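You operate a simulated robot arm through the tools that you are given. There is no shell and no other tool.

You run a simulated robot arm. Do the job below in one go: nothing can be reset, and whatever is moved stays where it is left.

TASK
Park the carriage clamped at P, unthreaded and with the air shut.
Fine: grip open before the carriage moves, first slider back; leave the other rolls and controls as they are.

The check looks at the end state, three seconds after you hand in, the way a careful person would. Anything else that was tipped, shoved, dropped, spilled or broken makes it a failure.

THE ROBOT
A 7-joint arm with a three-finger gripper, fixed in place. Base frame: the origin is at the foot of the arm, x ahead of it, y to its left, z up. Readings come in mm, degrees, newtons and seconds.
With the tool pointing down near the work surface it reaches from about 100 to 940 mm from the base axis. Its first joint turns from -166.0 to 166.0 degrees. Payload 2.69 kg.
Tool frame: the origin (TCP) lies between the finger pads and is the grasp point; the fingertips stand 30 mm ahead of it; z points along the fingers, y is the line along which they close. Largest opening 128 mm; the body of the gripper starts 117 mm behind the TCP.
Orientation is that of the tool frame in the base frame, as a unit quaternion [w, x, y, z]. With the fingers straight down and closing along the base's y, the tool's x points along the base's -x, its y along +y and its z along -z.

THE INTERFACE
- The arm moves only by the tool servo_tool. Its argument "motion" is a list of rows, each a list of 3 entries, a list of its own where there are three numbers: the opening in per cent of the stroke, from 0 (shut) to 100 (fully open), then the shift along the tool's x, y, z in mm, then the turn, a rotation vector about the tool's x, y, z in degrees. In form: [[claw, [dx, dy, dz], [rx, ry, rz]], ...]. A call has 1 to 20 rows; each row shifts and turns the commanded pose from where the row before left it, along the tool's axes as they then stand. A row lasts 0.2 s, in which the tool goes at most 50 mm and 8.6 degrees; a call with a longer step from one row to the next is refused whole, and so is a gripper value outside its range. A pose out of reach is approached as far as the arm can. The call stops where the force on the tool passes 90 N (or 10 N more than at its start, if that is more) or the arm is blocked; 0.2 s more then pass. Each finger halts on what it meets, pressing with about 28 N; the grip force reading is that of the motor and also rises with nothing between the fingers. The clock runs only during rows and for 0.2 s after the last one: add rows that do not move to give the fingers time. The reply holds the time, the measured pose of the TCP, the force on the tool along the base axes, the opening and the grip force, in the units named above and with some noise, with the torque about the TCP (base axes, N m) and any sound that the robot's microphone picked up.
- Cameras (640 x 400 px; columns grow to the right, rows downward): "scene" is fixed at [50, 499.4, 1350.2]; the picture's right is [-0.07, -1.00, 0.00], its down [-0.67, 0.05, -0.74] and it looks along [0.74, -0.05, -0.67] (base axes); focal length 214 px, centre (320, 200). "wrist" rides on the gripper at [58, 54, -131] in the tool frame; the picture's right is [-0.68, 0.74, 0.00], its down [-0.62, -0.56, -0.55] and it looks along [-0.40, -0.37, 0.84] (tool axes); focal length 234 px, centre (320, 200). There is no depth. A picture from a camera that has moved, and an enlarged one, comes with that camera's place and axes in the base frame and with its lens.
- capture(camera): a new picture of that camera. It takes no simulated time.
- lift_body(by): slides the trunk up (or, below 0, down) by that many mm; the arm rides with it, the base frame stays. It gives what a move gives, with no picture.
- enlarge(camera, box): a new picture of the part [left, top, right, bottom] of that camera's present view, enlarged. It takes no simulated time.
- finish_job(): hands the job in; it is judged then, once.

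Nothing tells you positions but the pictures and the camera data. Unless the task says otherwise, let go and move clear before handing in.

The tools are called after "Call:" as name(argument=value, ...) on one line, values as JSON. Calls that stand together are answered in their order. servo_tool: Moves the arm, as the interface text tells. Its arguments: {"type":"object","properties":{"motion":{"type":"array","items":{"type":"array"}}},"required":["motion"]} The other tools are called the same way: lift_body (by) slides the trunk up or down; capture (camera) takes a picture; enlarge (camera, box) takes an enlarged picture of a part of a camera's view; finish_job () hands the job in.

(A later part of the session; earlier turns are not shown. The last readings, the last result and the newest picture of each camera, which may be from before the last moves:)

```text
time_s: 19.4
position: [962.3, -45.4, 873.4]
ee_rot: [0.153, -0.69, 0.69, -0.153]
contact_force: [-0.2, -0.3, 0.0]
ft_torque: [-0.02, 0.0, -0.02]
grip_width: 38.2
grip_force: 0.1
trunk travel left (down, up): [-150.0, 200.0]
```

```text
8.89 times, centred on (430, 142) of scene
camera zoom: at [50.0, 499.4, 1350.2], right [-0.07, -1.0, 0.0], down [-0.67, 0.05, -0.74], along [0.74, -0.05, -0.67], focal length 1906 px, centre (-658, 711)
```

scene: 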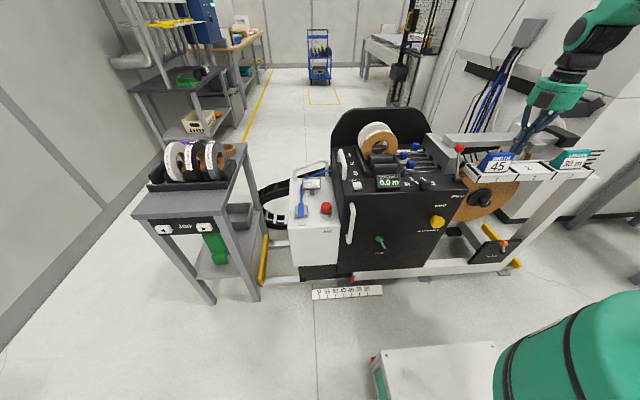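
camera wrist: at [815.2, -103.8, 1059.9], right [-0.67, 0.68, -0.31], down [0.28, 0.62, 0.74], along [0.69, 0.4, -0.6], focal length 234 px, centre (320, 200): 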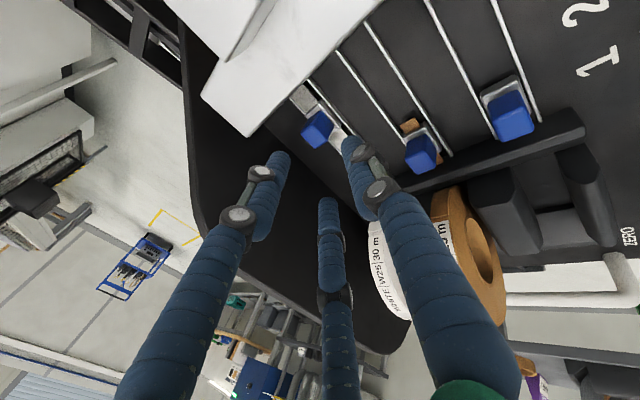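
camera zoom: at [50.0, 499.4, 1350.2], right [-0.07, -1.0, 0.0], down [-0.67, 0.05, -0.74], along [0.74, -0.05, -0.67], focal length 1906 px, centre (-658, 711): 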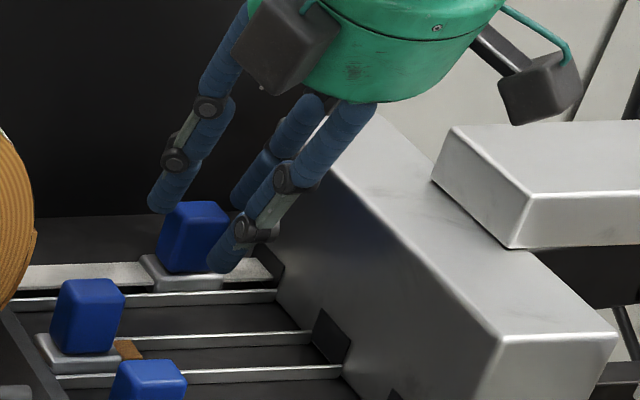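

Clear now, with no contact force. I'll go the last 15 mm and close on the knob.

Call:
servo_tool(motion=[[30, [0, -1, 8], [0, 0, 0]], [30, [0, 0, 7], [0, 0, 0]], [30, [0, 0, 0], [0, 0, 0]]])

Call:
enlarge(camera="wrist", box=[230, 90, 430, 240])

```text
time_s: 20.2
position: [970.1, -45.2, 858.5]
ee_rot: [-0.153, 0.69, -0.69, 0.153]
contact_force: [-0.3, 0.0, 1.0]
ft_torque: [0.01, -0.01, 0.01]
grip_width: 38.5
grip_force: 0.1
trunk travel left (down, up): [-150.0, 200.0]
```

```text
2.67 times, centred on (330, 165) of wrist
camera zoom: at [865.6, -104.0, 954.4], right [-0.67, 0.68, -0.31], down [0.28, 0.62, 0.74], along [0.69, 0.4, -0.6], focal length 624 px, centre (293, 293)
```

zoom: 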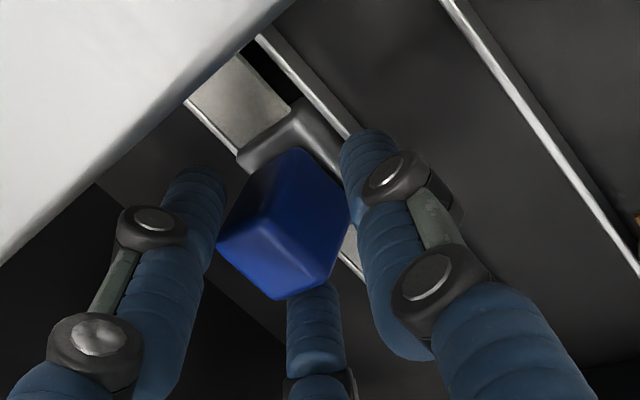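

Call:
servo_tool(motion=[[15, [0, 0, 0], [0, 0, 0]], [0, [0, 0, 0], [0, 0, 0]], [0, [0, 0, 0], [0, 0, 0]]])

Call:
enlarge(camera="wrist", box=[230, 90, 430, 240])

```text
time_s: 21.0
position: [969.8, -45.5, 859.1]
ee_rot: [-0.153, 0.691, -0.69, 0.153]
contact_force: [5.6, 5.8, -0.4]
ft_torque: [0.08, -0.03, 0.16]
grip_width: 33.5
grip_force: 28.3
trunk travel left (down, up): [-150.0, 200.0]
```

```text
2.67 times, centred on (330, 165) of wrist
camera zoom: at [865.7, -103.6, 954.6], right [-0.67, 0.68, -0.31], down [0.28, 0.62, 0.74], along [0.69, 0.4, -0.6], focal length 624 px, centre (293, 293)
```

zoom: 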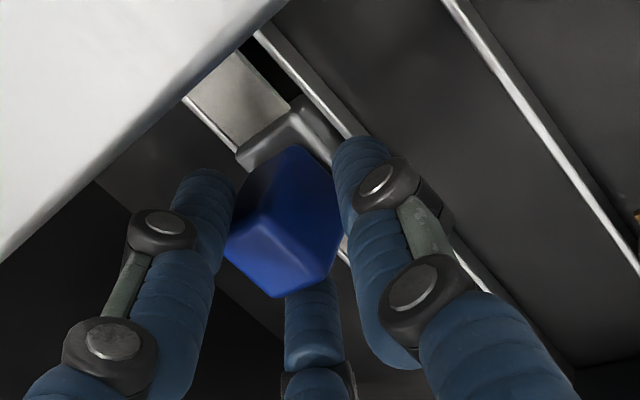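

Gripped at 33 mm. I'll pull gently toward +y and watch the force to learn whether the pinch is open.

Call:
servo_tool(motion=[[0, [-3, 0, 0], [0, 0, 0]], [0, [-3, 0, 0], [0, 0, 0]], [0, [0, 0, 0], [0, 0, 0]]])

Call:
enlarge(camera="wrist", box=[230, 90, 430, 240])

```text
time_s: 21.8
position: [969.8, -39.3, 858.9]
ee_rot: [-0.152, 0.691, -0.69, 0.152]
contact_force: [-5.7, -1.9, 1.1]
ft_torque: [-0.07, 0.11, -0.03]
grip_width: 33.5
grip_force: 28.4
trunk travel left (down, up): [-150.0, 200.0]
```

```text
2.67 times, centred on (330, 165) of wrist
camera zoom: at [865.9, -98.1, 954.8], right [-0.67, 0.68, -0.31], down [0.28, 0.62, 0.74], along [0.69, 0.4, -0.6], focal length 624 px, centre (293, 293)
```

zoom: 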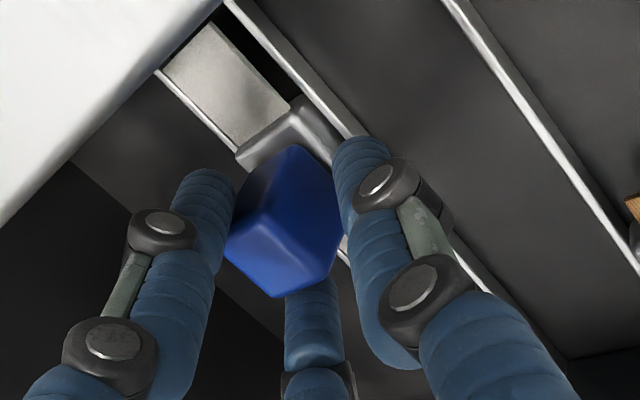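

The slider moves freely (≈6 N). I'll continue pulling it back in small stages, watching the tape end.

Call:
servo_tool(motion=[[0, [-5, 0, 0], [0, 0, 0]], [0, [-5, 0, 0], [0, 0, 0]], [0, [-5, 0, 0], [0, 0, 0]], [0, [-5, 0, 0], [0, 0, 0]], [0, [-5, 0, 0], [0, 0, 0]], [0, [0, 0, 0], [0, 0, 0]]])

Call:
capture(camera="wrist")

Call:
enlarge(camera="scene", box=[390, 120, 450, 165])

```text
time_s: 23.2
position: [969.2, -15.9, 858.8]
ee_rot: [-0.154, 0.691, -0.689, 0.153]
contact_force: [-2.4, 0.6, -2.4]
ft_torque: [-0.02, 0.08, 0.04]
grip_width: 33.4
grip_force: 27.7
trunk travel left (down, up): [-150.0, 200.0]
```

```text
taken
camera wrist: at [865.8, -74.0, 954.7], right [-0.67, 0.68, -0.31], down [0.28, 0.62, 0.74], along [0.69, 0.4, -0.6], focal length 234 px, centre (320, 200)
```

wrist: 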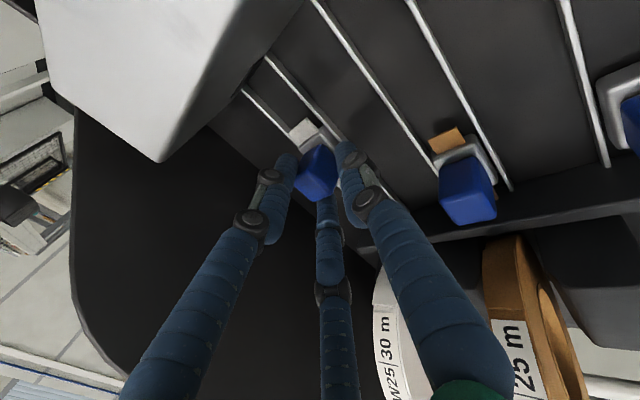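

```text
8.89 times, centred on (420, 142) of scene
camera zoom: at [50.0, 499.4, 1350.2], right [-0.07, -1.0, 0.0], down [-0.67, 0.05, -0.74], along [0.74, -0.05, -0.67], focal length 1906 px, centre (-569, 711)
```

zoom: 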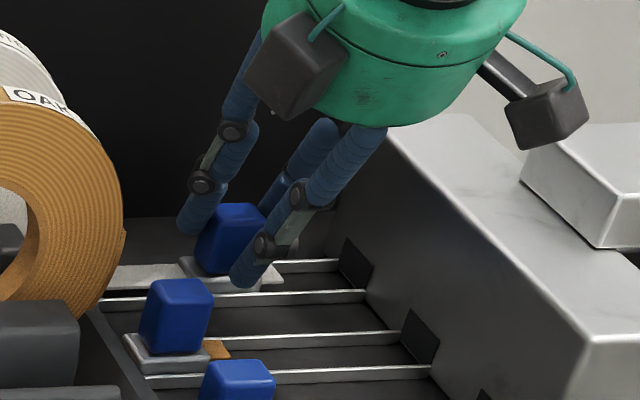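

The white tape end has come out of the block, like lane 2's stub. I'll continue to the back position matching slider 2.

Call:
servo_tool(motion=[[0, [-6, 0, 0], [0, 0, 0]], [0, [-6, 0, 0], [0, 0, 0]], [0, [-6, 0, 0], [0, 0, 0]], [0, [-6, 0, 0], [0, 0, 0]], [0, [-6, 0, 0], [0, 0, 0]], [0, [0, 0, 0], [0, 0, 0]]])

Call:
capture(camera="wrist")

Call:
enlarge(camera="scene", box=[380, 120, 440, 165])

```text
time_s: 24.6
position: [969.9, 15.6, 859.0]
ee_rot: [0.153, -0.69, 0.69, -0.153]
contact_force: [-8.6, 0.5, -1.4]
ft_torque: [0.04, 0.4, -0.02]
grip_width: 33.4
grip_force: 28.3
trunk travel left (down, up): [-150.0, 200.0]
```

```text
taken
camera wrist: at [865.9, -43.6, 954.8], right [-0.67, 0.68, -0.31], down [0.28, 0.62, 0.74], along [0.69, 0.4, -0.6], focal length 234 px, centre (320, 200)
```

wrist: 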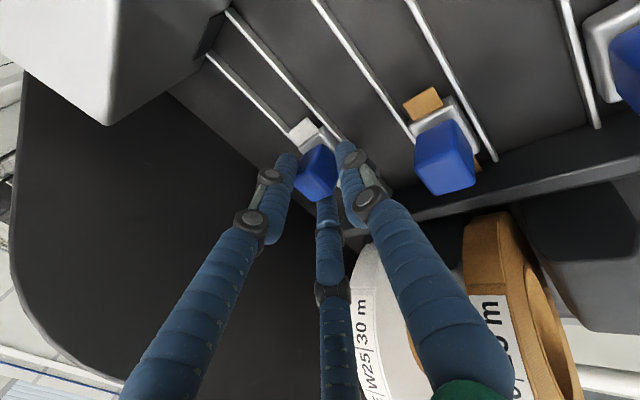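

```text
8.89 times, centred on (410, 142) of scene
camera zoom: at [50.0, 499.4, 1350.2], right [-0.07, -1.0, 0.0], down [-0.67, 0.05, -0.74], along [0.74, -0.05, -0.67], focal length 1906 px, centre (-480, 711)
```

zoom: 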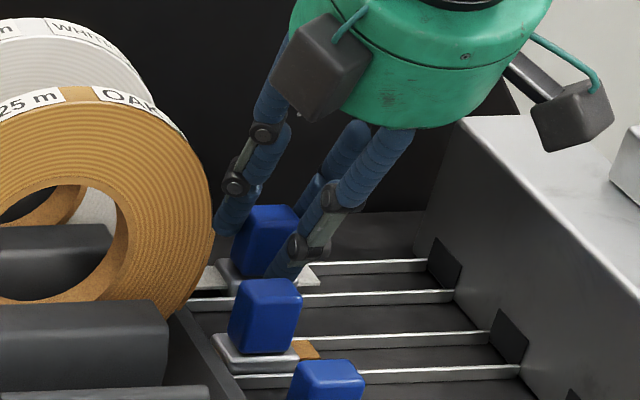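

Call:
servo_tool(motion=[[0, [-5, 0, 0], [0, 0, 0]], [0, [-5, 0, 0], [0, 0, 0]], [0, [-5, 0, 0], [0, 0, 0]], [0, [-5, 0, 0], [0, 0, 0]], [0, [-4, 0, 0], [0, 0, 0]], [0, [0, 0, 0], [0, 0, 0]]])

Call:
capture(camera="wrist")

Call:
enlarge(camera="scene", box=[380, 120, 440, 165])

```text
time_s: 26.0
position: [969.2, 39.7, 859.8]
ee_rot: [-0.152, 0.691, -0.69, 0.153]
contact_force: [-16.1, 1.3, -6.3]
ft_torque: [0.03, 0.38, 0.07]
grip_width: 33.3
grip_force: 28.0
trunk travel left (down, up): [-150.0, 200.0]
```

```text
taken
camera wrist: at [866.1, -19.1, 955.0], right [-0.67, 0.68, -0.31], down [0.28, 0.62, 0.74], along [0.69, 0.4, -0.6], focal length 234 px, centre (320, 200)
```

wrist: 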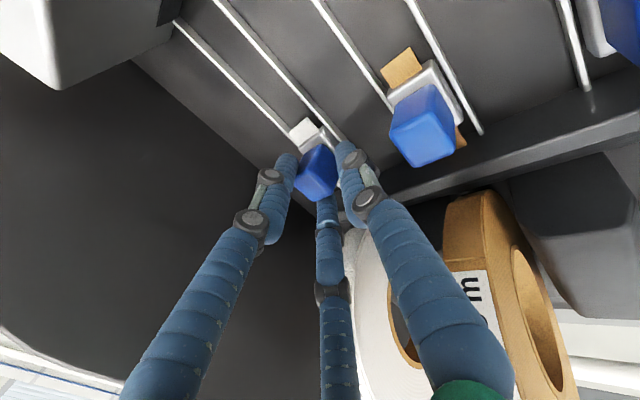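

```text
8.89 times, centred on (410, 142) of scene
camera zoom: at [50.0, 499.4, 1350.2], right [-0.07, -1.0, 0.0], down [-0.67, 0.05, -0.74], along [0.74, -0.05, -0.67], focal length 1906 px, centre (-480, 711)
```

zoom: 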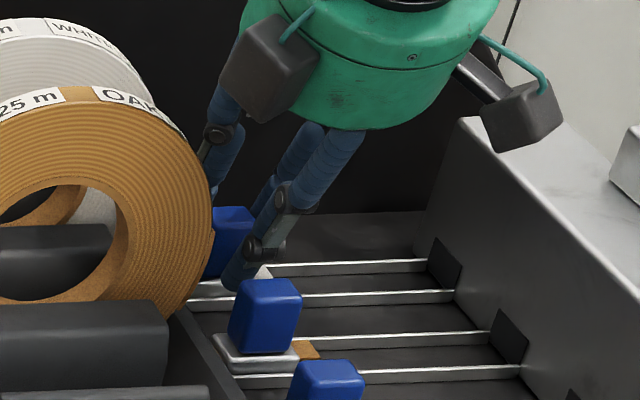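

Call:
servo_tool(motion=[[0, [-3, 0.4, 0], [0, 0, 0]], [0, [-3, 0.4, 0], [0, 0, 0]], [0, [0, 0, 0], [0, 0, 0]]])

Call:
enlarge(camera="wrist", box=[270, 60, 510, 240])

Call:
enlarge(camera="scene", box=[380, 120, 440, 165])

```text
time_s: 26.8
position: [969.6, 45.8, 860.1]
ee_rot: [0.152, -0.69, 0.691, -0.153]
contact_force: [-9.5, -0.3, -9.3]
ft_torque: [0.03, 0.45, -0.05]
grip_width: 33.4
grip_force: 28.2
trunk travel left (down, up): [-150.0, 200.0]
```

```text
2.22 times, centred on (390, 150) of wrist
camera zoom: at [866.0, -13.5, 954.8], right [-0.67, 0.68, -0.31], down [0.28, 0.62, 0.74], along [0.69, 0.4, -0.6], focal length 520 px, centre (164, 311)
```

zoom: 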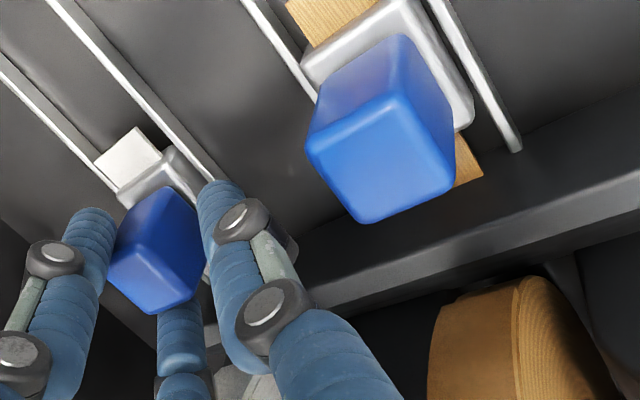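

```text
8.89 times, centred on (410, 142) of scene
camera zoom: at [50.0, 499.4, 1350.2], right [-0.07, -1.0, 0.0], down [-0.67, 0.05, -0.74], along [0.74, -0.05, -0.67], focal length 1906 px, centre (-480, 711)
```

zoom: 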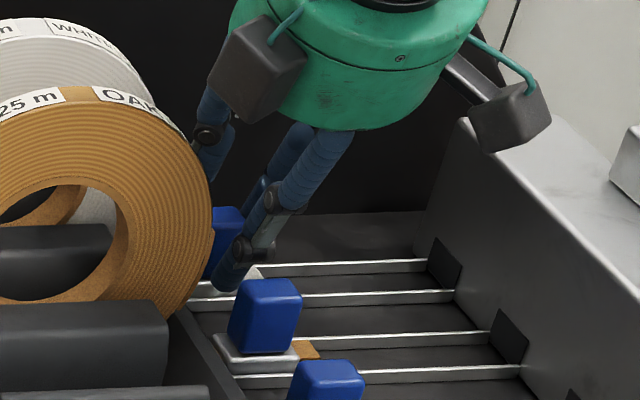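

Slider 1's front edge is now within about 2 mm of slider 2's. I'll nudge it a little further to seat it at its back stop.

Call:
servo_tool(motion=[[0, [-2, 0.3, 0], [0, 0, 0]], [0, [-2, 0.3, 0], [0, 0, 0]], [0, [0, 0, 0], [0, 0, 0]]])

Call:
enlarge(camera="wrist", box=[270, 60, 510, 240])

```text
time_s: 27.6
position: [969.5, 47.0, 860.2]
ee_rot: [0.154, -0.69, 0.691, -0.153]
contact_force: [1.5, -39.7, -12.4]
ft_torque: [-0.66, 0.28, -0.91]
grip_width: 33.6
grip_force: 27.7
trunk travel left (down, up): [-150.0, 200.0]
```

```text
2.22 times, centred on (390, 150) of wrist
camera zoom: at [865.9, -12.0, 954.8], right [-0.67, 0.68, -0.31], down [0.28, 0.61, 0.74], along [0.69, 0.4, -0.6], focal length 520 px, centre (164, 311)
```

zoom: 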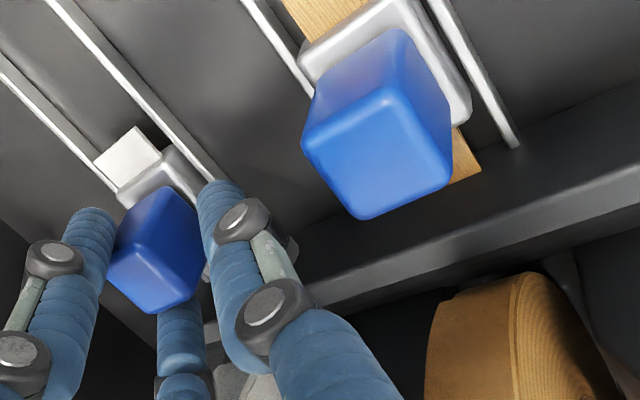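

It reached its stop (40 N). I'll relax the push, open, and withdraw along the tool axis.

Call:
servo_tool(motion=[[0, [2.5, 0, 0], [0, 0, 0]], [20, [0, 0, 0], [0, 0, 0]], [34, [0, 0, 0], [0, 0, 0]], [34, [0, 0, 0], [0, 0, 0]]])

Call:
enlarge(camera="wrist", box=[270, 60, 510, 240])

```text
time_s: 28.6
position: [969.5, 48.1, 859.8]
ee_rot: [-0.154, 0.691, -0.69, 0.154]
contact_force: [0.3, -0.6, -1.9]
ft_torque: [0.05, 0.0, -0.02]
grip_width: 43.5
grip_force: 0.0
trunk travel left (down, up): [-150.0, 200.0]
```

```text
2.22 times, centred on (390, 150) of wrist
camera zoom: at [865.5, -10.9, 955.1], right [-0.67, 0.68, -0.31], down [0.28, 0.62, 0.74], along [0.69, 0.41, -0.6], focal length 520 px, centre (164, 311)
```

zoom: 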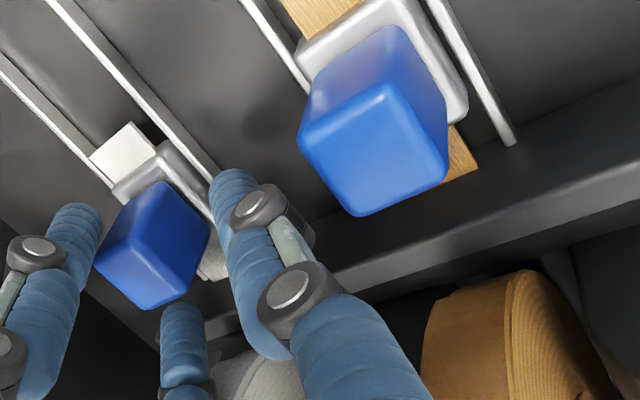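

Free, with no force. Withdrawing along the tool axis, then up.

Call:
servo_tool(motion=[[34, [0, 0, -20], [0, 0, 0]], [34, [0, 0, -40], [0, 0, 0]], [34, [0, 0, -40], [0, 0, 0]], [34, [0, 0, -40], [0, 0, 0]], [34, [0, 0, -40], [0, 0, 0]], [34, [0, 0, 0], [0, 0, 0]]])

Call:
enlarge(camera="scene", box=[370, 120, 490, 210])

Call:
capture(camera="wrist")

```text
time_s: 30.0
position: [890.0, 47.2, 1021.0]
ee_rot: [0.153, -0.69, 0.691, -0.153]
contact_force: [-0.8, 0.5, 0.7]
ft_torque: [0.02, -0.01, -0.01]
grip_width: 43.7
grip_force: 0.0
trunk travel left (down, up): [-150.0, 200.0]
```

```text
4.44 times, centred on (430, 165) of scene
camera zoom: at [50.0, 499.4, 1350.2], right [-0.07, -1.0, 0.0], down [-0.67, 0.05, -0.74], along [0.74, -0.05, -0.67], focal length 953 px, centre (-169, 356)
```

zoom: 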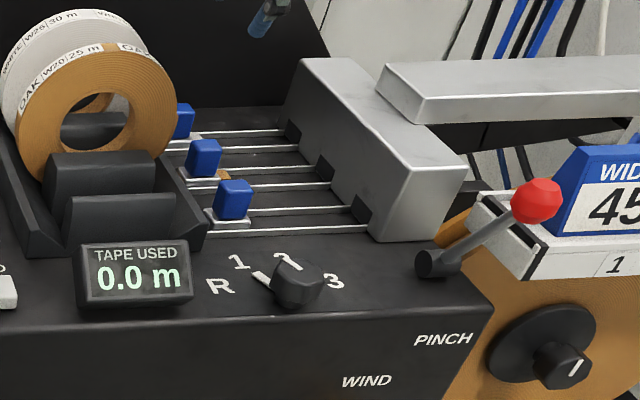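

```text
taken
camera wrist: at [786.0, -11.9, 1117.1], right [-0.67, 0.68, -0.31], down [0.28, 0.62, 0.74], along [0.69, 0.4, -0.6], focal length 234 px, centre (320, 200)
```

wrist: 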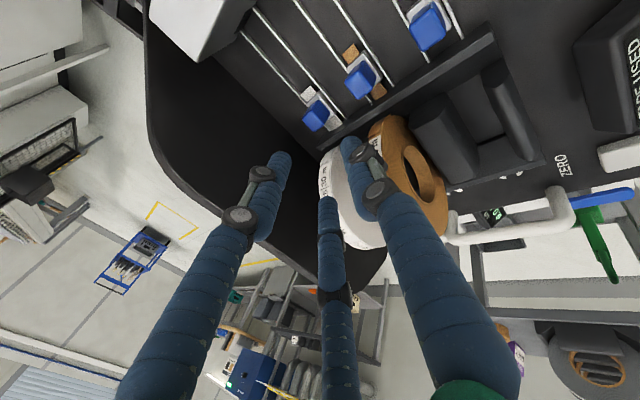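

Slider 1 is back in line with the others and the tape is out. The clamp lever's green ball is at about (645,180,553) on the front face, so I need a near-horizontal tool. I'll retreat to free space and reorient with the camera on top.

Call:
servo_tool(motion=[[10, [-6, 40.8, -19], [0, 0, 0]], [0, [-6, 40.8, -19], [0, 0, 0]], [0, [-6, 40.8, -19], [0, 0, 0]], [0, [-6, 40.8, -19], [0, 0, 0]], [0, [-6, 40.8, -19], [0, 0, 0]], [0, [-6, 40.8, -19], [0, 0, 0]], [0, [-6, 40.8, -19], [0, 0, 0]], [0, [-6, 40.8, -19], [0, 0, 0]], [0, [0, 0, 0], [0, 0, 0]]])

Call:
servo_tool(motion=[[0, [0, 0, 0], [0, 0, -8.2]], [0, [0, 0, 0], [0, 0, -8.2]], [0, [0, 0, 0], [0, 0, -8.2]], [0, [0, 0, 0], [0, 0, -8.2]], [0, [0, 0, 0], [0, 0, -8.2]], [0, [0, 0, 0], [0, 0, -8.2]], [0, [0, 0, 0], [0, 0, -8.2]], [0, [0, 0, 0], [0, 0, -8.2]], [0, [0, 0, 0], [0, 0, -8.2]], [0, [0, 0, 0], [0, 0, -8.2]], [0, [0, 0, 0], [0, 0, -8]], [0, [0, 0, 0], [0, 0, 0]]])

Call:
capture(camera="scene")

Call:
capture(camera="wrist")

```text
time_s: 32.0
position: [530.3, 91.8, 1024.7]
ee_rot: [-0.153, 0.691, -0.69, 0.153]
contact_force: [-0.1, 0.4, 0.5]
ft_torque: [0.02, -0.07, -0.01]
grip_width: 2.2
grip_force: 28.2
trunk travel left (down, up): [-150.0, 200.0]
```

```text
time_s: 34.6
position: [532.5, 95.0, 1022.8]
ee_rot: [0.001, 0.976, 0.001, 0.216]
contact_force: [0.2, 0.2, -0.5]
ft_torque: [-0.02, -0.01, -0.01]
grip_width: 2.2
grip_force: 27.9
trunk travel left (down, up): [-150.0, 200.0]
```

```text
taken
```

scene: 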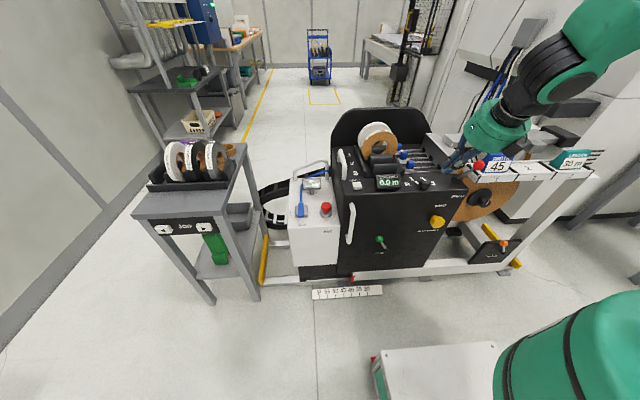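

```text
taken
camera wrist: at [529.7, 41.4, 1165.9], right [-0.61, -0.74, -0.29], down [-0.79, 0.56, 0.24], along [-0.01, 0.37, -0.93], focal length 234 px, centre (320, 200)
```

wrist: 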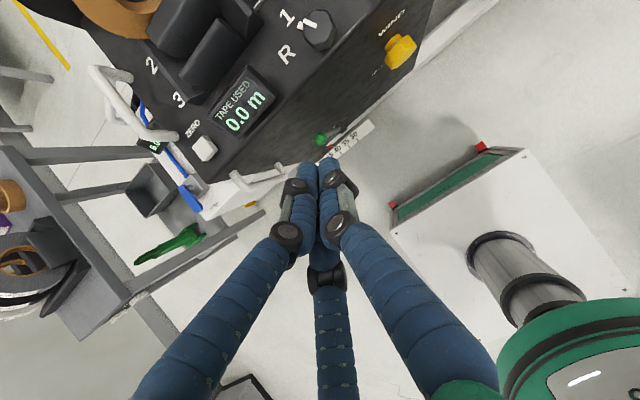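

Good: the wrist turned fine. Now I tilt the tool to about 75° (pointing mostly +x) and check.

Call:
servo_tool(motion=[[0, [0, 0, -5], [0, 8.4, 0]], [0, [0, 0, -5], [0, 8.4, 0]], [0, [0, 0, -5], [0, 8.4, 0]], [0, [0, 0, -5], [0, 8.4, 0]], [0, [0, 0, -5], [0, 8.4, 0]], [0, [0, 0, -5], [0, 8, 0]], [0, [0, 0, 0], [0, 0, 0]]])

Call:
capture(camera="scene")

Call:
capture(camera="wrist")

```text
time_s: 36.2
position: [511.8, 95.1, 1044.7]
ee_rot: [0.0, 0.792, -0.001, 0.61]
contact_force: [-0.7, -0.5, 0.4]
ft_torque: [0.04, 0.06, 0.0]
grip_width: 2.4
grip_force: 28.4
trunk travel left (down, up): [-150.0, 200.0]
```

```text
taken
```

scene: 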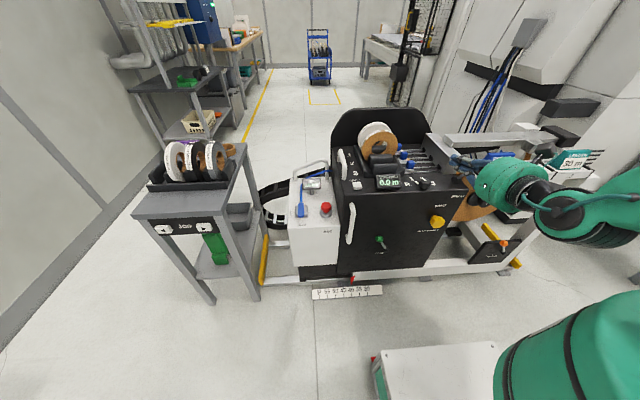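

```text
taken
camera wrist: at [399.6, 41.3, 1134.1], right [-0.17, -0.74, -0.65], down [-0.69, 0.57, -0.45], along [0.7, 0.37, -0.6], focal length 234 px, centre (320, 200)
```

wrist: 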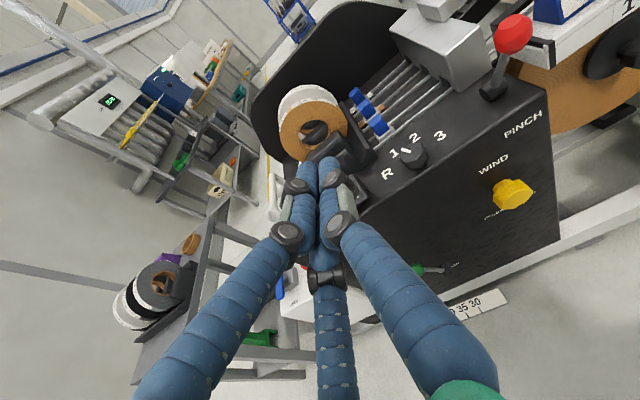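

Orientation is good. I'll descend in front of the machine (tip x ≈ 545) to the clamp lever's height, on its +y side.

Call:
servo_tool(motion=[[0, [-41.5, -13.2, 11.1], [0, 0, 0]], [0, [-41.5, -13.2, 11.1], [0, 0, 0]], [0, [-41.5, -13.2, 11.1], [0, 0, 0]], [0, [-41.5, -13.2, 11.1], [0, 0, 0]], [0, [-41.5, -13.2, 11.1], [0, 0, 0]], [0, [-41.5, -13.2, 11.1], [0, 0, 0]], [0, [-41.5, -13.2, 11.1], [0, 0, 0]], [0, [-41.5, -13.2, 11.1], [0, 0, 0]], [0, [0, 0, 0], [0, 0, 0]]])

Call:
capture(camera="scene")

Call:
capture(camera="wrist")

```text
time_s: 38.2
position: [509.4, 200.3, 692.2]
ee_rot: [0.001, 0.794, 0.0, 0.608]
contact_force: [-1.0, -0.4, -1.1]
ft_torque: [0.02, -0.14, 0.06]
grip_width: 2.2
grip_force: 28.1
trunk travel left (down, up): [-150.0, 200.0]
```

```text
taken
```

scene: 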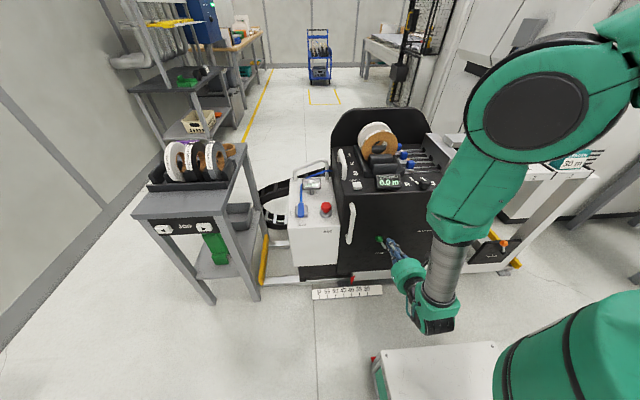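

```text
taken
camera wrist: at [398.3, 146.6, 782.7], right [-0.18, -0.74, -0.65], down [-0.69, 0.56, -0.45], along [0.7, 0.37, -0.61], focal length 234 px, centre (320, 200)
```

wrist: 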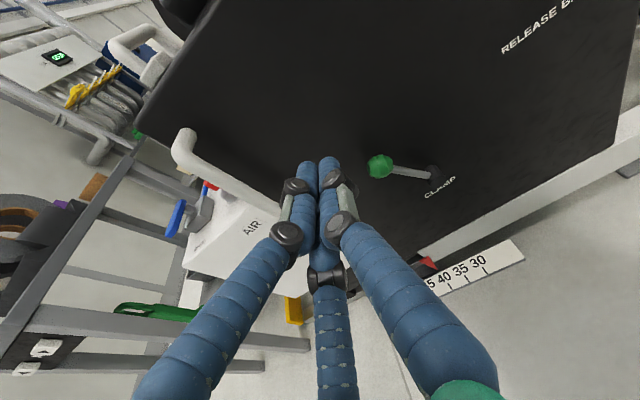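

Call:
enlarge(camera="wrist", box=[330, 110, 510, 230])

Call:
enlarge(camera="wrist", box=[380, 220, 560, 340])

```text
3.33 times, centred on (420, 170) of wrist
camera zoom: at [398.3, 146.6, 782.7], right [-0.18, -0.74, -0.65], down [-0.69, 0.56, -0.45], along [0.7, 0.37, -0.61], focal length 781 px, centre (-13, 300)
```

zoom: 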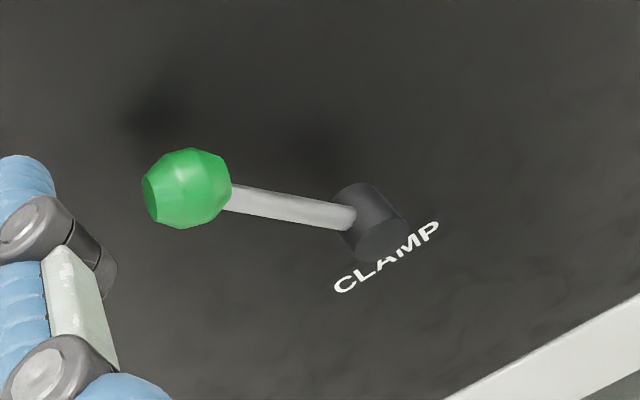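

```text
3.33 times, centred on (470, 280) of wrist
camera zoom: at [398.3, 146.6, 782.7], right [-0.18, -0.74, -0.65], down [-0.69, 0.56, -0.45], along [0.7, 0.37, -0.61], focal length 781 px, centre (-180, -67)
```

zoom: 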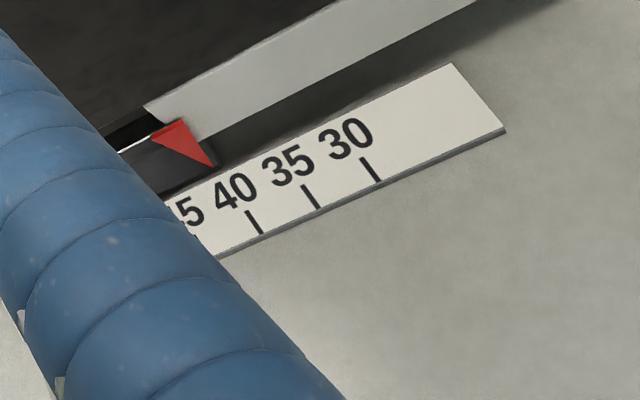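

The ball is at (645,179,550). I'll come in on its +y side at y ≈ 235 and then push it toward −y.

Call:
servo_tool(motion=[[0, [-41.2, -11.7, 11], [0, 0, 0]], [0, [-41.2, -11.7, 11], [0, 0, 0]], [0, [-41.2, -11.7, 11], [0, 0, 0]], [0, [9.8, 0, 36.7], [0, 0, 0]], [0, [9.8, 0, 36.7], [0, 0, 0]], [0, [9.8, 0, 36.7], [0, 0, 0]], [0, [0, 0, 0], [0, 0, 0]]])

Call:
enlarge(camera="scene", box=[320, 190, 450, 290])

Call:
capture(camera="wrist")

```text
time_s: 39.8
position: [624.4, 236.1, 567.9]
ee_rot: [0.0, 0.793, 0.0, 0.609]
contact_force: [-1.0, -0.2, 0.2]
ft_torque: [-0.01, -0.01, 0.02]
grip_width: 2.1
grip_force: 27.8
trunk travel left (down, up): [-150.0, 200.0]
```

```text
4.00 times, centred on (385, 240) of scene
camera zoom: at [50.0, 499.4, 1350.2], right [-0.07, -1.0, 0.0], down [-0.67, 0.05, -0.74], along [0.74, -0.05, -0.67], focal length 858 px, centre (60, 40)
```

zoom: 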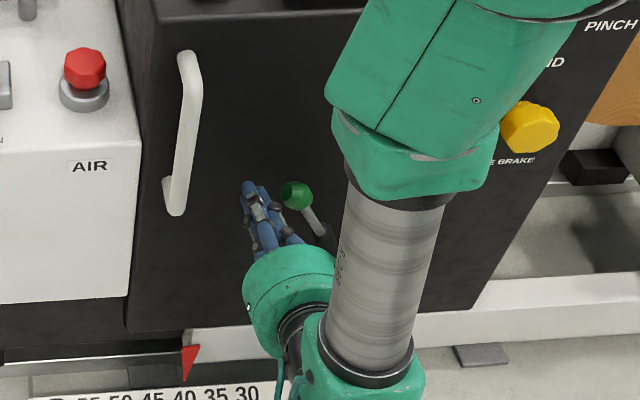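

```text
taken
camera wrist: at [512.6, 183.1, 657.9], right [-0.17, -0.74, -0.65], down [-0.69, 0.57, -0.45], along [0.7, 0.37, -0.61], focal length 234 px, centre (320, 200)
```

wrist: 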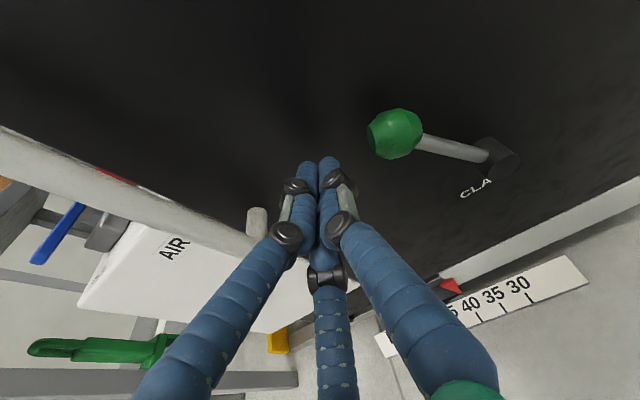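

Call:
servo_tool(motion=[[0, [0, 12, 0], [0, 0, 0]], [0, [0, 12, 0], [0, 0, 0]], [0, [0, 12, 0], [0, 0, 0]], [0, [0, 12, 0], [0, 0, 0]], [0, [0, 12, 0], [0, 0, 0]], [0, [0, 0, 0], [0, 0, 0]]])

Call:
capture(camera="wrist")

```text
time_s: 41.2
position: [622.1, 173.9, 568.7]
ee_rot: [0.001, 0.795, 0.0, 0.606]
contact_force: [-0.3, 1.1, -0.9]
ft_torque: [-0.02, -0.07, -0.03]
grip_width: 2.2
grip_force: 28.2
trunk travel left (down, up): [-150.0, 200.0]
```

```text
taken
camera wrist: at [511.1, 120.4, 659.9], right [-0.18, -0.74, -0.65], down [-0.69, 0.56, -0.45], along [0.7, 0.37, -0.61], focal length 234 px, centre (320, 200)
```

wrist: 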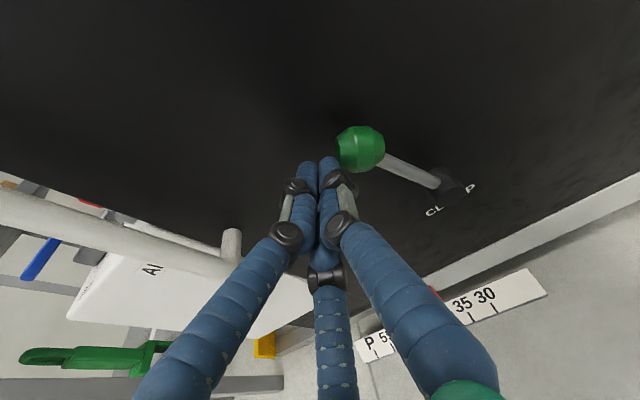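

The probe is moving the ball. I'll continue past the centre.

Call:
servo_tool(motion=[[0, [0, 12, 0], [0, 0, 0]], [0, [0, 12, 0], [0, 0, 0]], [0, [0, 12, 0], [0, 0, 0]], [0, [0, 8, 0], [0, 0, 0]], [0, [0, 0, 0], [0, 0, 0]]])

Call:
capture(camera="wrist")

```text
time_s: 42.4
position: [624.3, 132.8, 570.8]
ee_rot: [0.0, 0.793, 0.0, 0.609]
contact_force: [0.2, 0.4, 1.1]
ft_torque: [0.01, -0.01, -0.03]
grip_width: 2.4
grip_force: 28.0
trunk travel left (down, up): [-150.0, 200.0]
```

```text
taken
camera wrist: at [512.7, 78.4, 661.6], right [-0.17, -0.74, -0.65], down [-0.69, 0.56, -0.45], along [0.7, 0.37, -0.61], focal length 234 px, centre (320, 200)
```

wrist: 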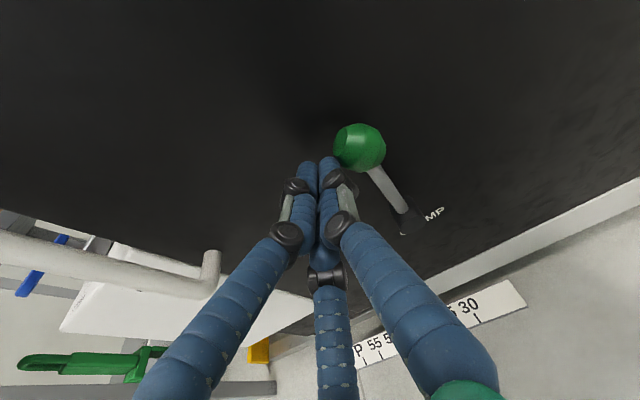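

Call:
servo_tool(motion=[[0, [0, 10, 0], [0, 0, 0]], [0, [0, 10, 0], [0, 0, 0]], [0, [0, 8, 0], [0, 0, 0]], [0, [0, 0, 0], [0, 0, 0]]])

Call:
capture(camera="wrist")

```text
time_s: 43.4
position: [625.4, 102.3, 571.9]
ee_rot: [-0.001, 0.793, 0.001, 0.609]
contact_force: [-0.5, 0.2, -0.4]
ft_torque: [-0.01, 0.03, -0.01]
grip_width: 2.2
grip_force: 28.0
trunk travel left (down, up): [-150.0, 200.0]
```

```text
taken
camera wrist: at [513.5, 48.6, 661.5], right [-0.17, -0.74, -0.65], down [-0.69, 0.57, -0.45], along [0.7, 0.37, -0.61], focal length 234 px, centre (320, 200)
```

wrist: 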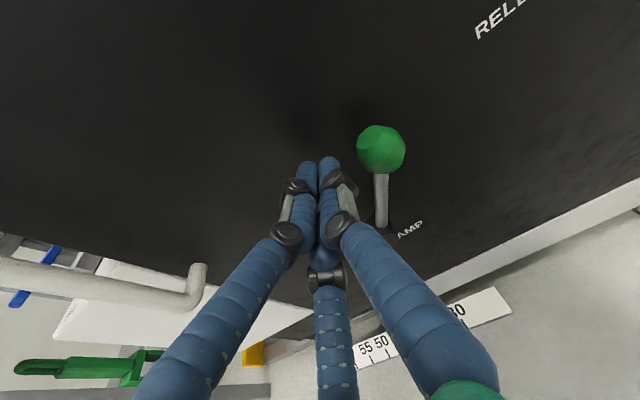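

The clamp lever snapped over to the right. Now I back off and approach the front handle (bar at about (646,325), z 540–777) from its −y side to test whether the carriage is free.

Call:
servo_tool(motion=[[0, [-2.6, 0, -35.5], [0, 0, 0]], [0, [-2.6, 0, -35.5], [0, 0, 0]], [0, [-2.6, 0, -35.5], [0, 0, 0]], [0, [3.9, -44.5, -1], [0, 0, 0]], [0, [3.9, -44.5, -1], [0, 0, 0]], [0, [3.9, -44.5, -1], [0, 0, 0]], [0, [3.9, -44.5, -1], [0, 0, 0]], [0, [0, 0, 0], [0, 0, 0]]])

Call:
capture(camera="wrist")

Call:
capture(camera="scene")

```text
time_s: 45.2
position: [518.9, 284.7, 606.2]
ee_rot: [0.0, 0.793, 0.0, 0.609]
contact_force: [-0.3, 1.1, 0.0]
ft_torque: [0.02, 0.02, 0.03]
grip_width: 2.3
grip_force: 28.5
trunk travel left (down, up): [-150.0, 200.0]
```

```text
taken
camera wrist: at [408.9, 231.6, 695.9], right [-0.17, -0.74, -0.65], down [-0.69, 0.56, -0.45], along [0.7, 0.37, -0.61], focal length 234 px, centre (320, 200)
```

wrist: 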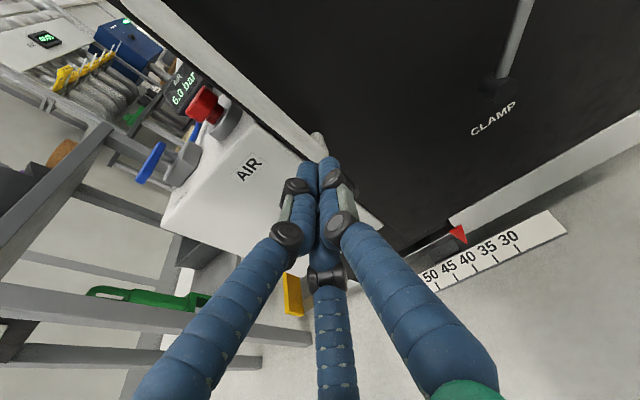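

```text
taken
```

scene: 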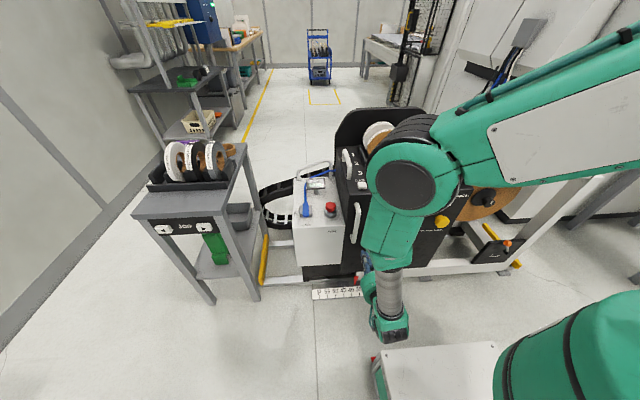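

The carriage seems to have shifted slightly toward −y, so it is now unclamped. I'll check the pointer and the box.

Call:
enlarge(camera="wrist", box=[400, 190, 580, 310])

Call:
enlarge(camera="scene", box=[280, 150, 440, 300])

```text
3.33 times, centred on (490, 250) of wrist
camera zoom: at [408.9, 231.6, 695.9], right [-0.17, -0.74, -0.65], down [-0.69, 0.56, -0.45], along [0.7, 0.37, -0.61], focal length 781 px, centre (-247, 33)
```

zoom: 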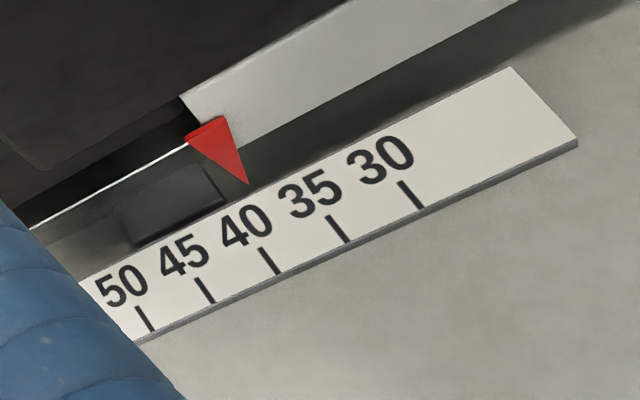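

```text
2.67 times, centred on (360, 225) of scene
camera zoom: at [50.0, 499.4, 1350.2], right [-0.07, -1.0, 0.0], down [-0.67, 0.05, -0.74], along [0.74, -0.05, -0.67], focal length 572 px, centre (213, 133)
```

zoom: 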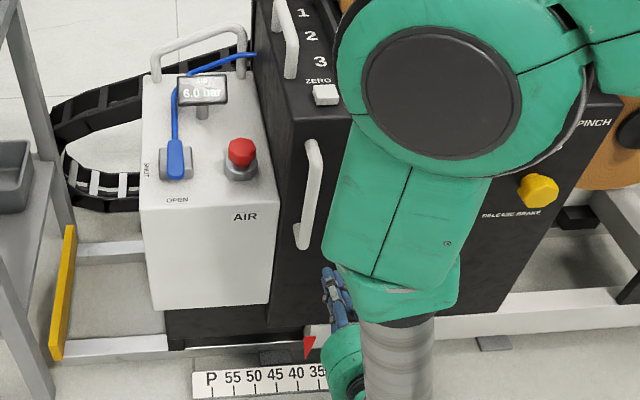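

The carriage is free now; my lever push nudged it to about 37.5. The handle is therefore near y ≈ 300, so I shift to y ≈ 250 before reaching in.

Call:
servo_tool(motion=[[0, [0, 35, 0], [0, 0, 0]], [0, [9.6, 0, 35.7], [0, 0, 0]], [0, [9.6, 0, 35.7], [0, 0, 0]], [0, [9.6, 0, 35.7], [0, 0, 0]], [0, [0, 0, 0], [0, 0, 0]]])

Call:
capture(camera="wrist")

Call:
enlarge(camera="scene", box=[280, 150, 440, 300])

```text
time_s: 46.4
position: [634.0, 244.0, 605.0]
ee_rot: [0.0, 0.793, 0.0, 0.609]
contact_force: [-0.8, -0.9, 0.3]
ft_torque: [-0.03, 0.0, 0.01]
grip_width: 2.2
grip_force: 27.9
trunk travel left (down, up): [-150.0, 200.0]
```

```text
taken
camera wrist: at [522.0, 190.1, 695.5], right [-0.18, -0.74, -0.65], down [-0.69, 0.56, -0.45], along [0.7, 0.37, -0.61], focal length 234 px, centre (320, 200)
```

wrist: 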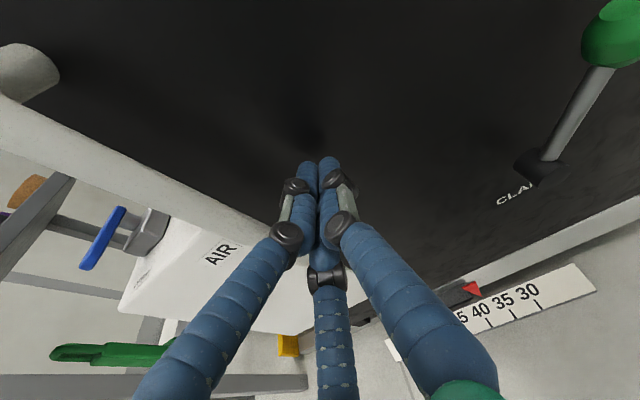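

```text
2.67 times, centred on (360, 225) of scene
camera zoom: at [50.0, 499.4, 1350.2], right [-0.07, -1.0, 0.0], down [-0.67, 0.05, -0.74], along [0.74, -0.05, -0.67], focal length 572 px, centre (213, 133)
```

zoom: 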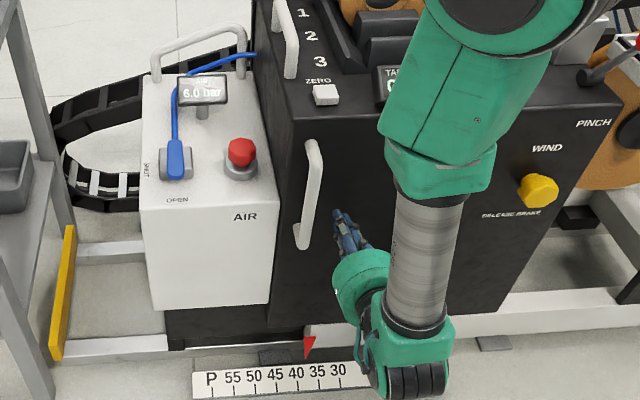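

Now I push the handle gently toward +y.

Call:
servo_tool(motion=[[0, [0, -8, 0], [0, 0, 0]], [0, [0, -8, 0], [0, 0, 0]], [0, [0, -8, 0], [0, 0, 0]], [0, [0, -8, 0], [0, 0, 0]], [0, [0, -8, 0], [0, 0, 0]], [0, [0, -8, 0], [0, 0, 0]], [0, [0, -8, 0], [0, 0, 0]], [0, [0, 0, 0], [0, 0, 0]]])

Call:
enlarge(camera="scene", box=[260, 150, 420, 300])

Call:
capture(camera="wrist")

```text
time_s: 48.2
position: [632.0, 301.9, 606.4]
ee_rot: [0.0, 0.794, 0.0, 0.608]
contact_force: [1.3, -3.9, -0.2]
ft_torque: [0.02, 0.01, 0.02]
grip_width: 2.3
grip_force: 27.8
trunk travel left (down, up): [-150.0, 200.0]
```

```text
2.67 times, centred on (340, 225) of scene
camera zoom: at [50.0, 499.4, 1350.2], right [-0.07, -1.0, 0.0], down [-0.67, 0.05, -0.74], along [0.74, -0.05, -0.67], focal length 572 px, centre (267, 133)
```

zoom: 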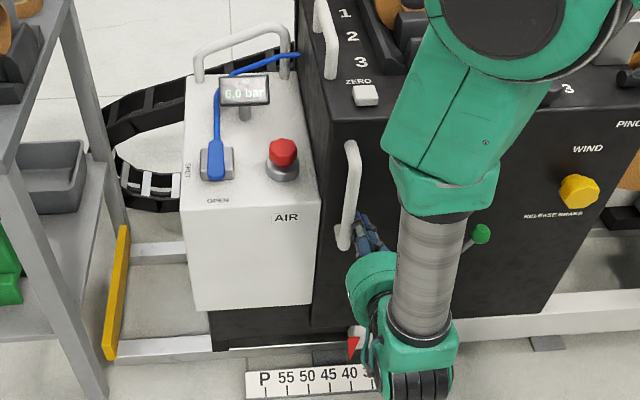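

```text
taken
camera wrist: at [521.6, 249.1, 696.3], right [-0.17, -0.74, -0.65], down [-0.69, 0.57, -0.45], along [0.7, 0.37, -0.61], focal length 234 px, centre (320, 200)
```

wrist: 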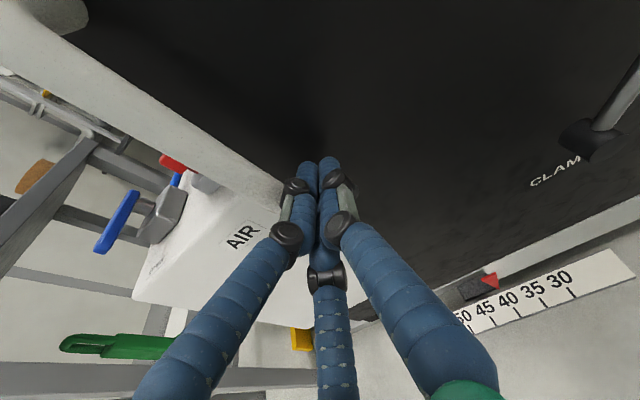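

It moves easily (4 N) and the pointer is back at about 40. I'll push on another 160 mm slowly.

Call:
servo_tool(motion=[[0, [0, -8, 0], [0, 0, 0]], [0, [0, -9, 0], [0, 0, 0]], [0, [0, -9, 0], [0, 0, 0]], [0, [0, -9, 0], [0, 0, 0]], [0, [0, -9, 0], [0, 0, 0]], [0, [0, -9, 0], [0, 0, 0]], [0, [0, -9, 0], [0, 0, 0]], [0, [0, -9, 0], [0, 0, 0]], [0, [0, -9, 0], [0, 0, 0]], [0, [0, -9, 0], [0, 0, 0]], [0, [0, -9, 0], [0, 0, 0]], [0, [0, -9, 0], [0, 0, 0]], [0, [0, -9, 0], [0, 0, 0]], [0, [0, -9, 0], [0, 0, 0]], [0, [0, -9, 0], [0, 0, 0]], [0, [0, -8, 0], [0, 0, 0]], [0, [0, -6, 0], [0, 0, 0]], [0, [0, -4, 0], [0, 0, 0]], [0, [0, -2, 0], [0, 0, 0]], [0, [0, 0, 0], [0, 0, 0]]])

Call:
capture(camera="scene")

Call:
capture(camera="wrist")

Call:
enlarge(camera="scene", box=[250, 230, 390, 320])

```text
time_s: 52.4
position: [631.5, 456.4, 605.6]
ee_rot: [0.001, 0.793, 0.0, 0.609]
contact_force: [1.9, -7.4, -2.3]
ft_torque: [0.02, 0.03, -0.02]
grip_width: 2.1
grip_force: 27.7
trunk travel left (down, up): [-150.0, 200.0]
```

```text
taken
```

scene: 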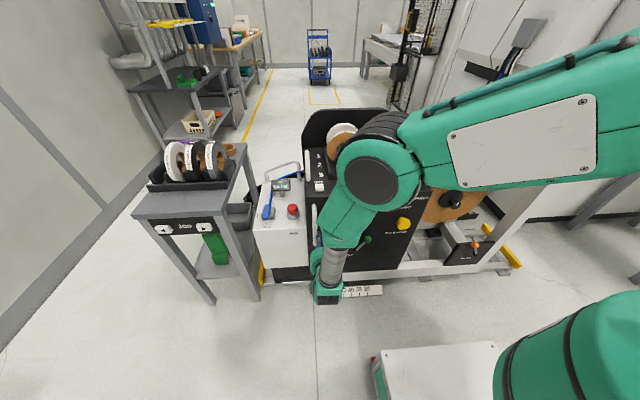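

```text
taken
camera wrist: at [520.1, 402.6, 696.4], right [-0.18, -0.74, -0.65], down [-0.69, 0.56, -0.45], along [0.7, 0.37, -0.61], focal length 234 px, centre (320, 200)
```

wrist: 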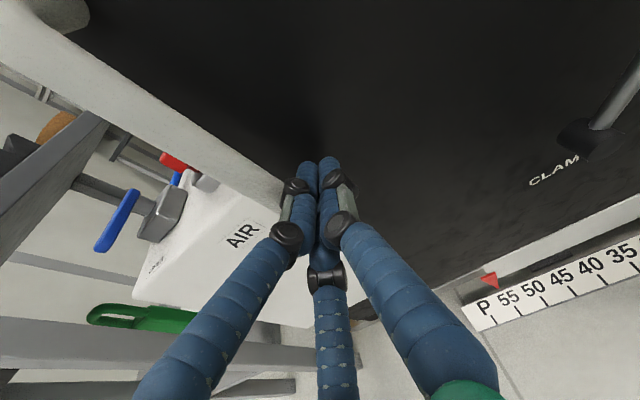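

```text
4.44 times, centred on (320, 275) of scene
camera zoom: at [50.0, 499.4, 1350.2], right [-0.07, -1.0, 0.0], down [-0.67, 0.05, -0.74], along [0.74, -0.05, -0.67], focal length 953 px, centre (320, -133)
```

zoom: 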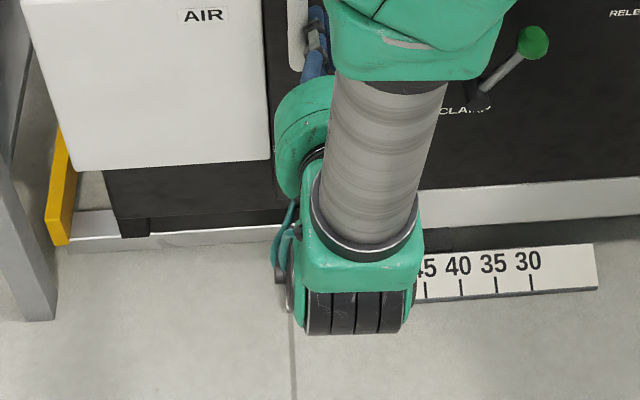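

Comparing wrist views, the pointer is at about 55, one division (≈50 mm) short of P. I'll push about 44 mm more, slowly.

Call:
servo_tool(motion=[[0, [0, -6, 0], [0, 0, 0]], [0, [0, -6, 0], [0, 0, 0]], [0, [0, -6, 0], [0, 0, 0]], [0, [0, -6, 0], [0, 0, 0]], [0, [0, -6, 0], [0, 0, 0]], [0, [0, -6, 0], [0, 0, 0]], [0, [0, -5, 0], [0, 0, 0]], [0, [0, -3, 0], [0, 0, 0]], [0, [0, 0, 0], [0, 0, 0]]])

Call:
capture(camera="wrist")

Call:
enlarge(camera="scene", box=[230, 160, 390, 310])

```text
time_s: 54.4
position: [630.4, 501.7, 607.0]
ee_rot: [0.001, 0.793, -0.001, 0.609]
contact_force: [0.0, 0.6, 1.4]
ft_torque: [0.0, 0.02, -0.01]
grip_width: 2.4
grip_force: 28.0
trunk travel left (down, up): [-150.0, 200.0]
```

```text
taken
camera wrist: at [519.3, 446.8, 697.4], right [-0.17, -0.74, -0.65], down [-0.69, 0.57, -0.45], along [0.7, 0.37, -0.61], focal length 234 px, centre (320, 200)
```

wrist: 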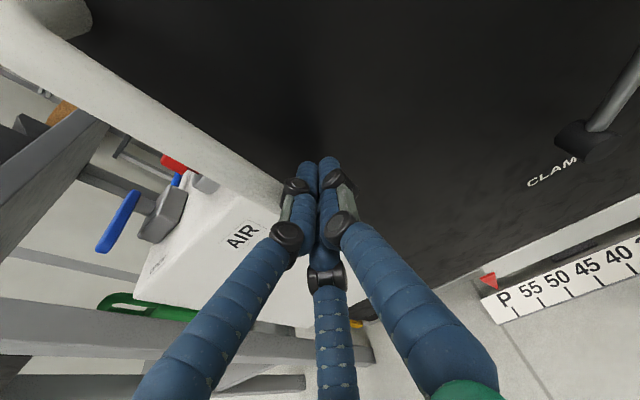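

```text
2.67 times, centred on (310, 235) of scene
camera zoom: at [50.0, 499.4, 1350.2], right [-0.07, -1.0, 0.0], down [-0.67, 0.05, -0.74], along [0.74, -0.05, -0.67], focal length 572 px, centre (347, 107)
```

zoom: 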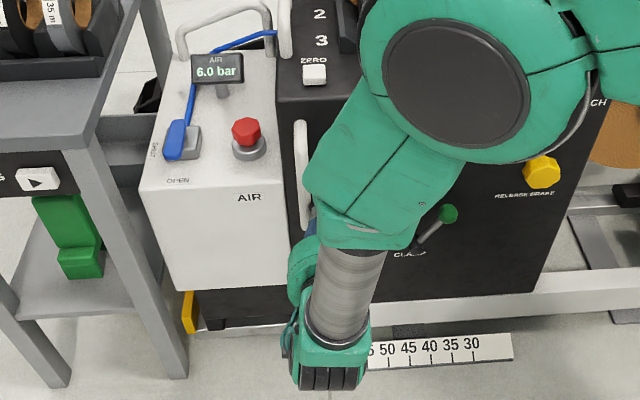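

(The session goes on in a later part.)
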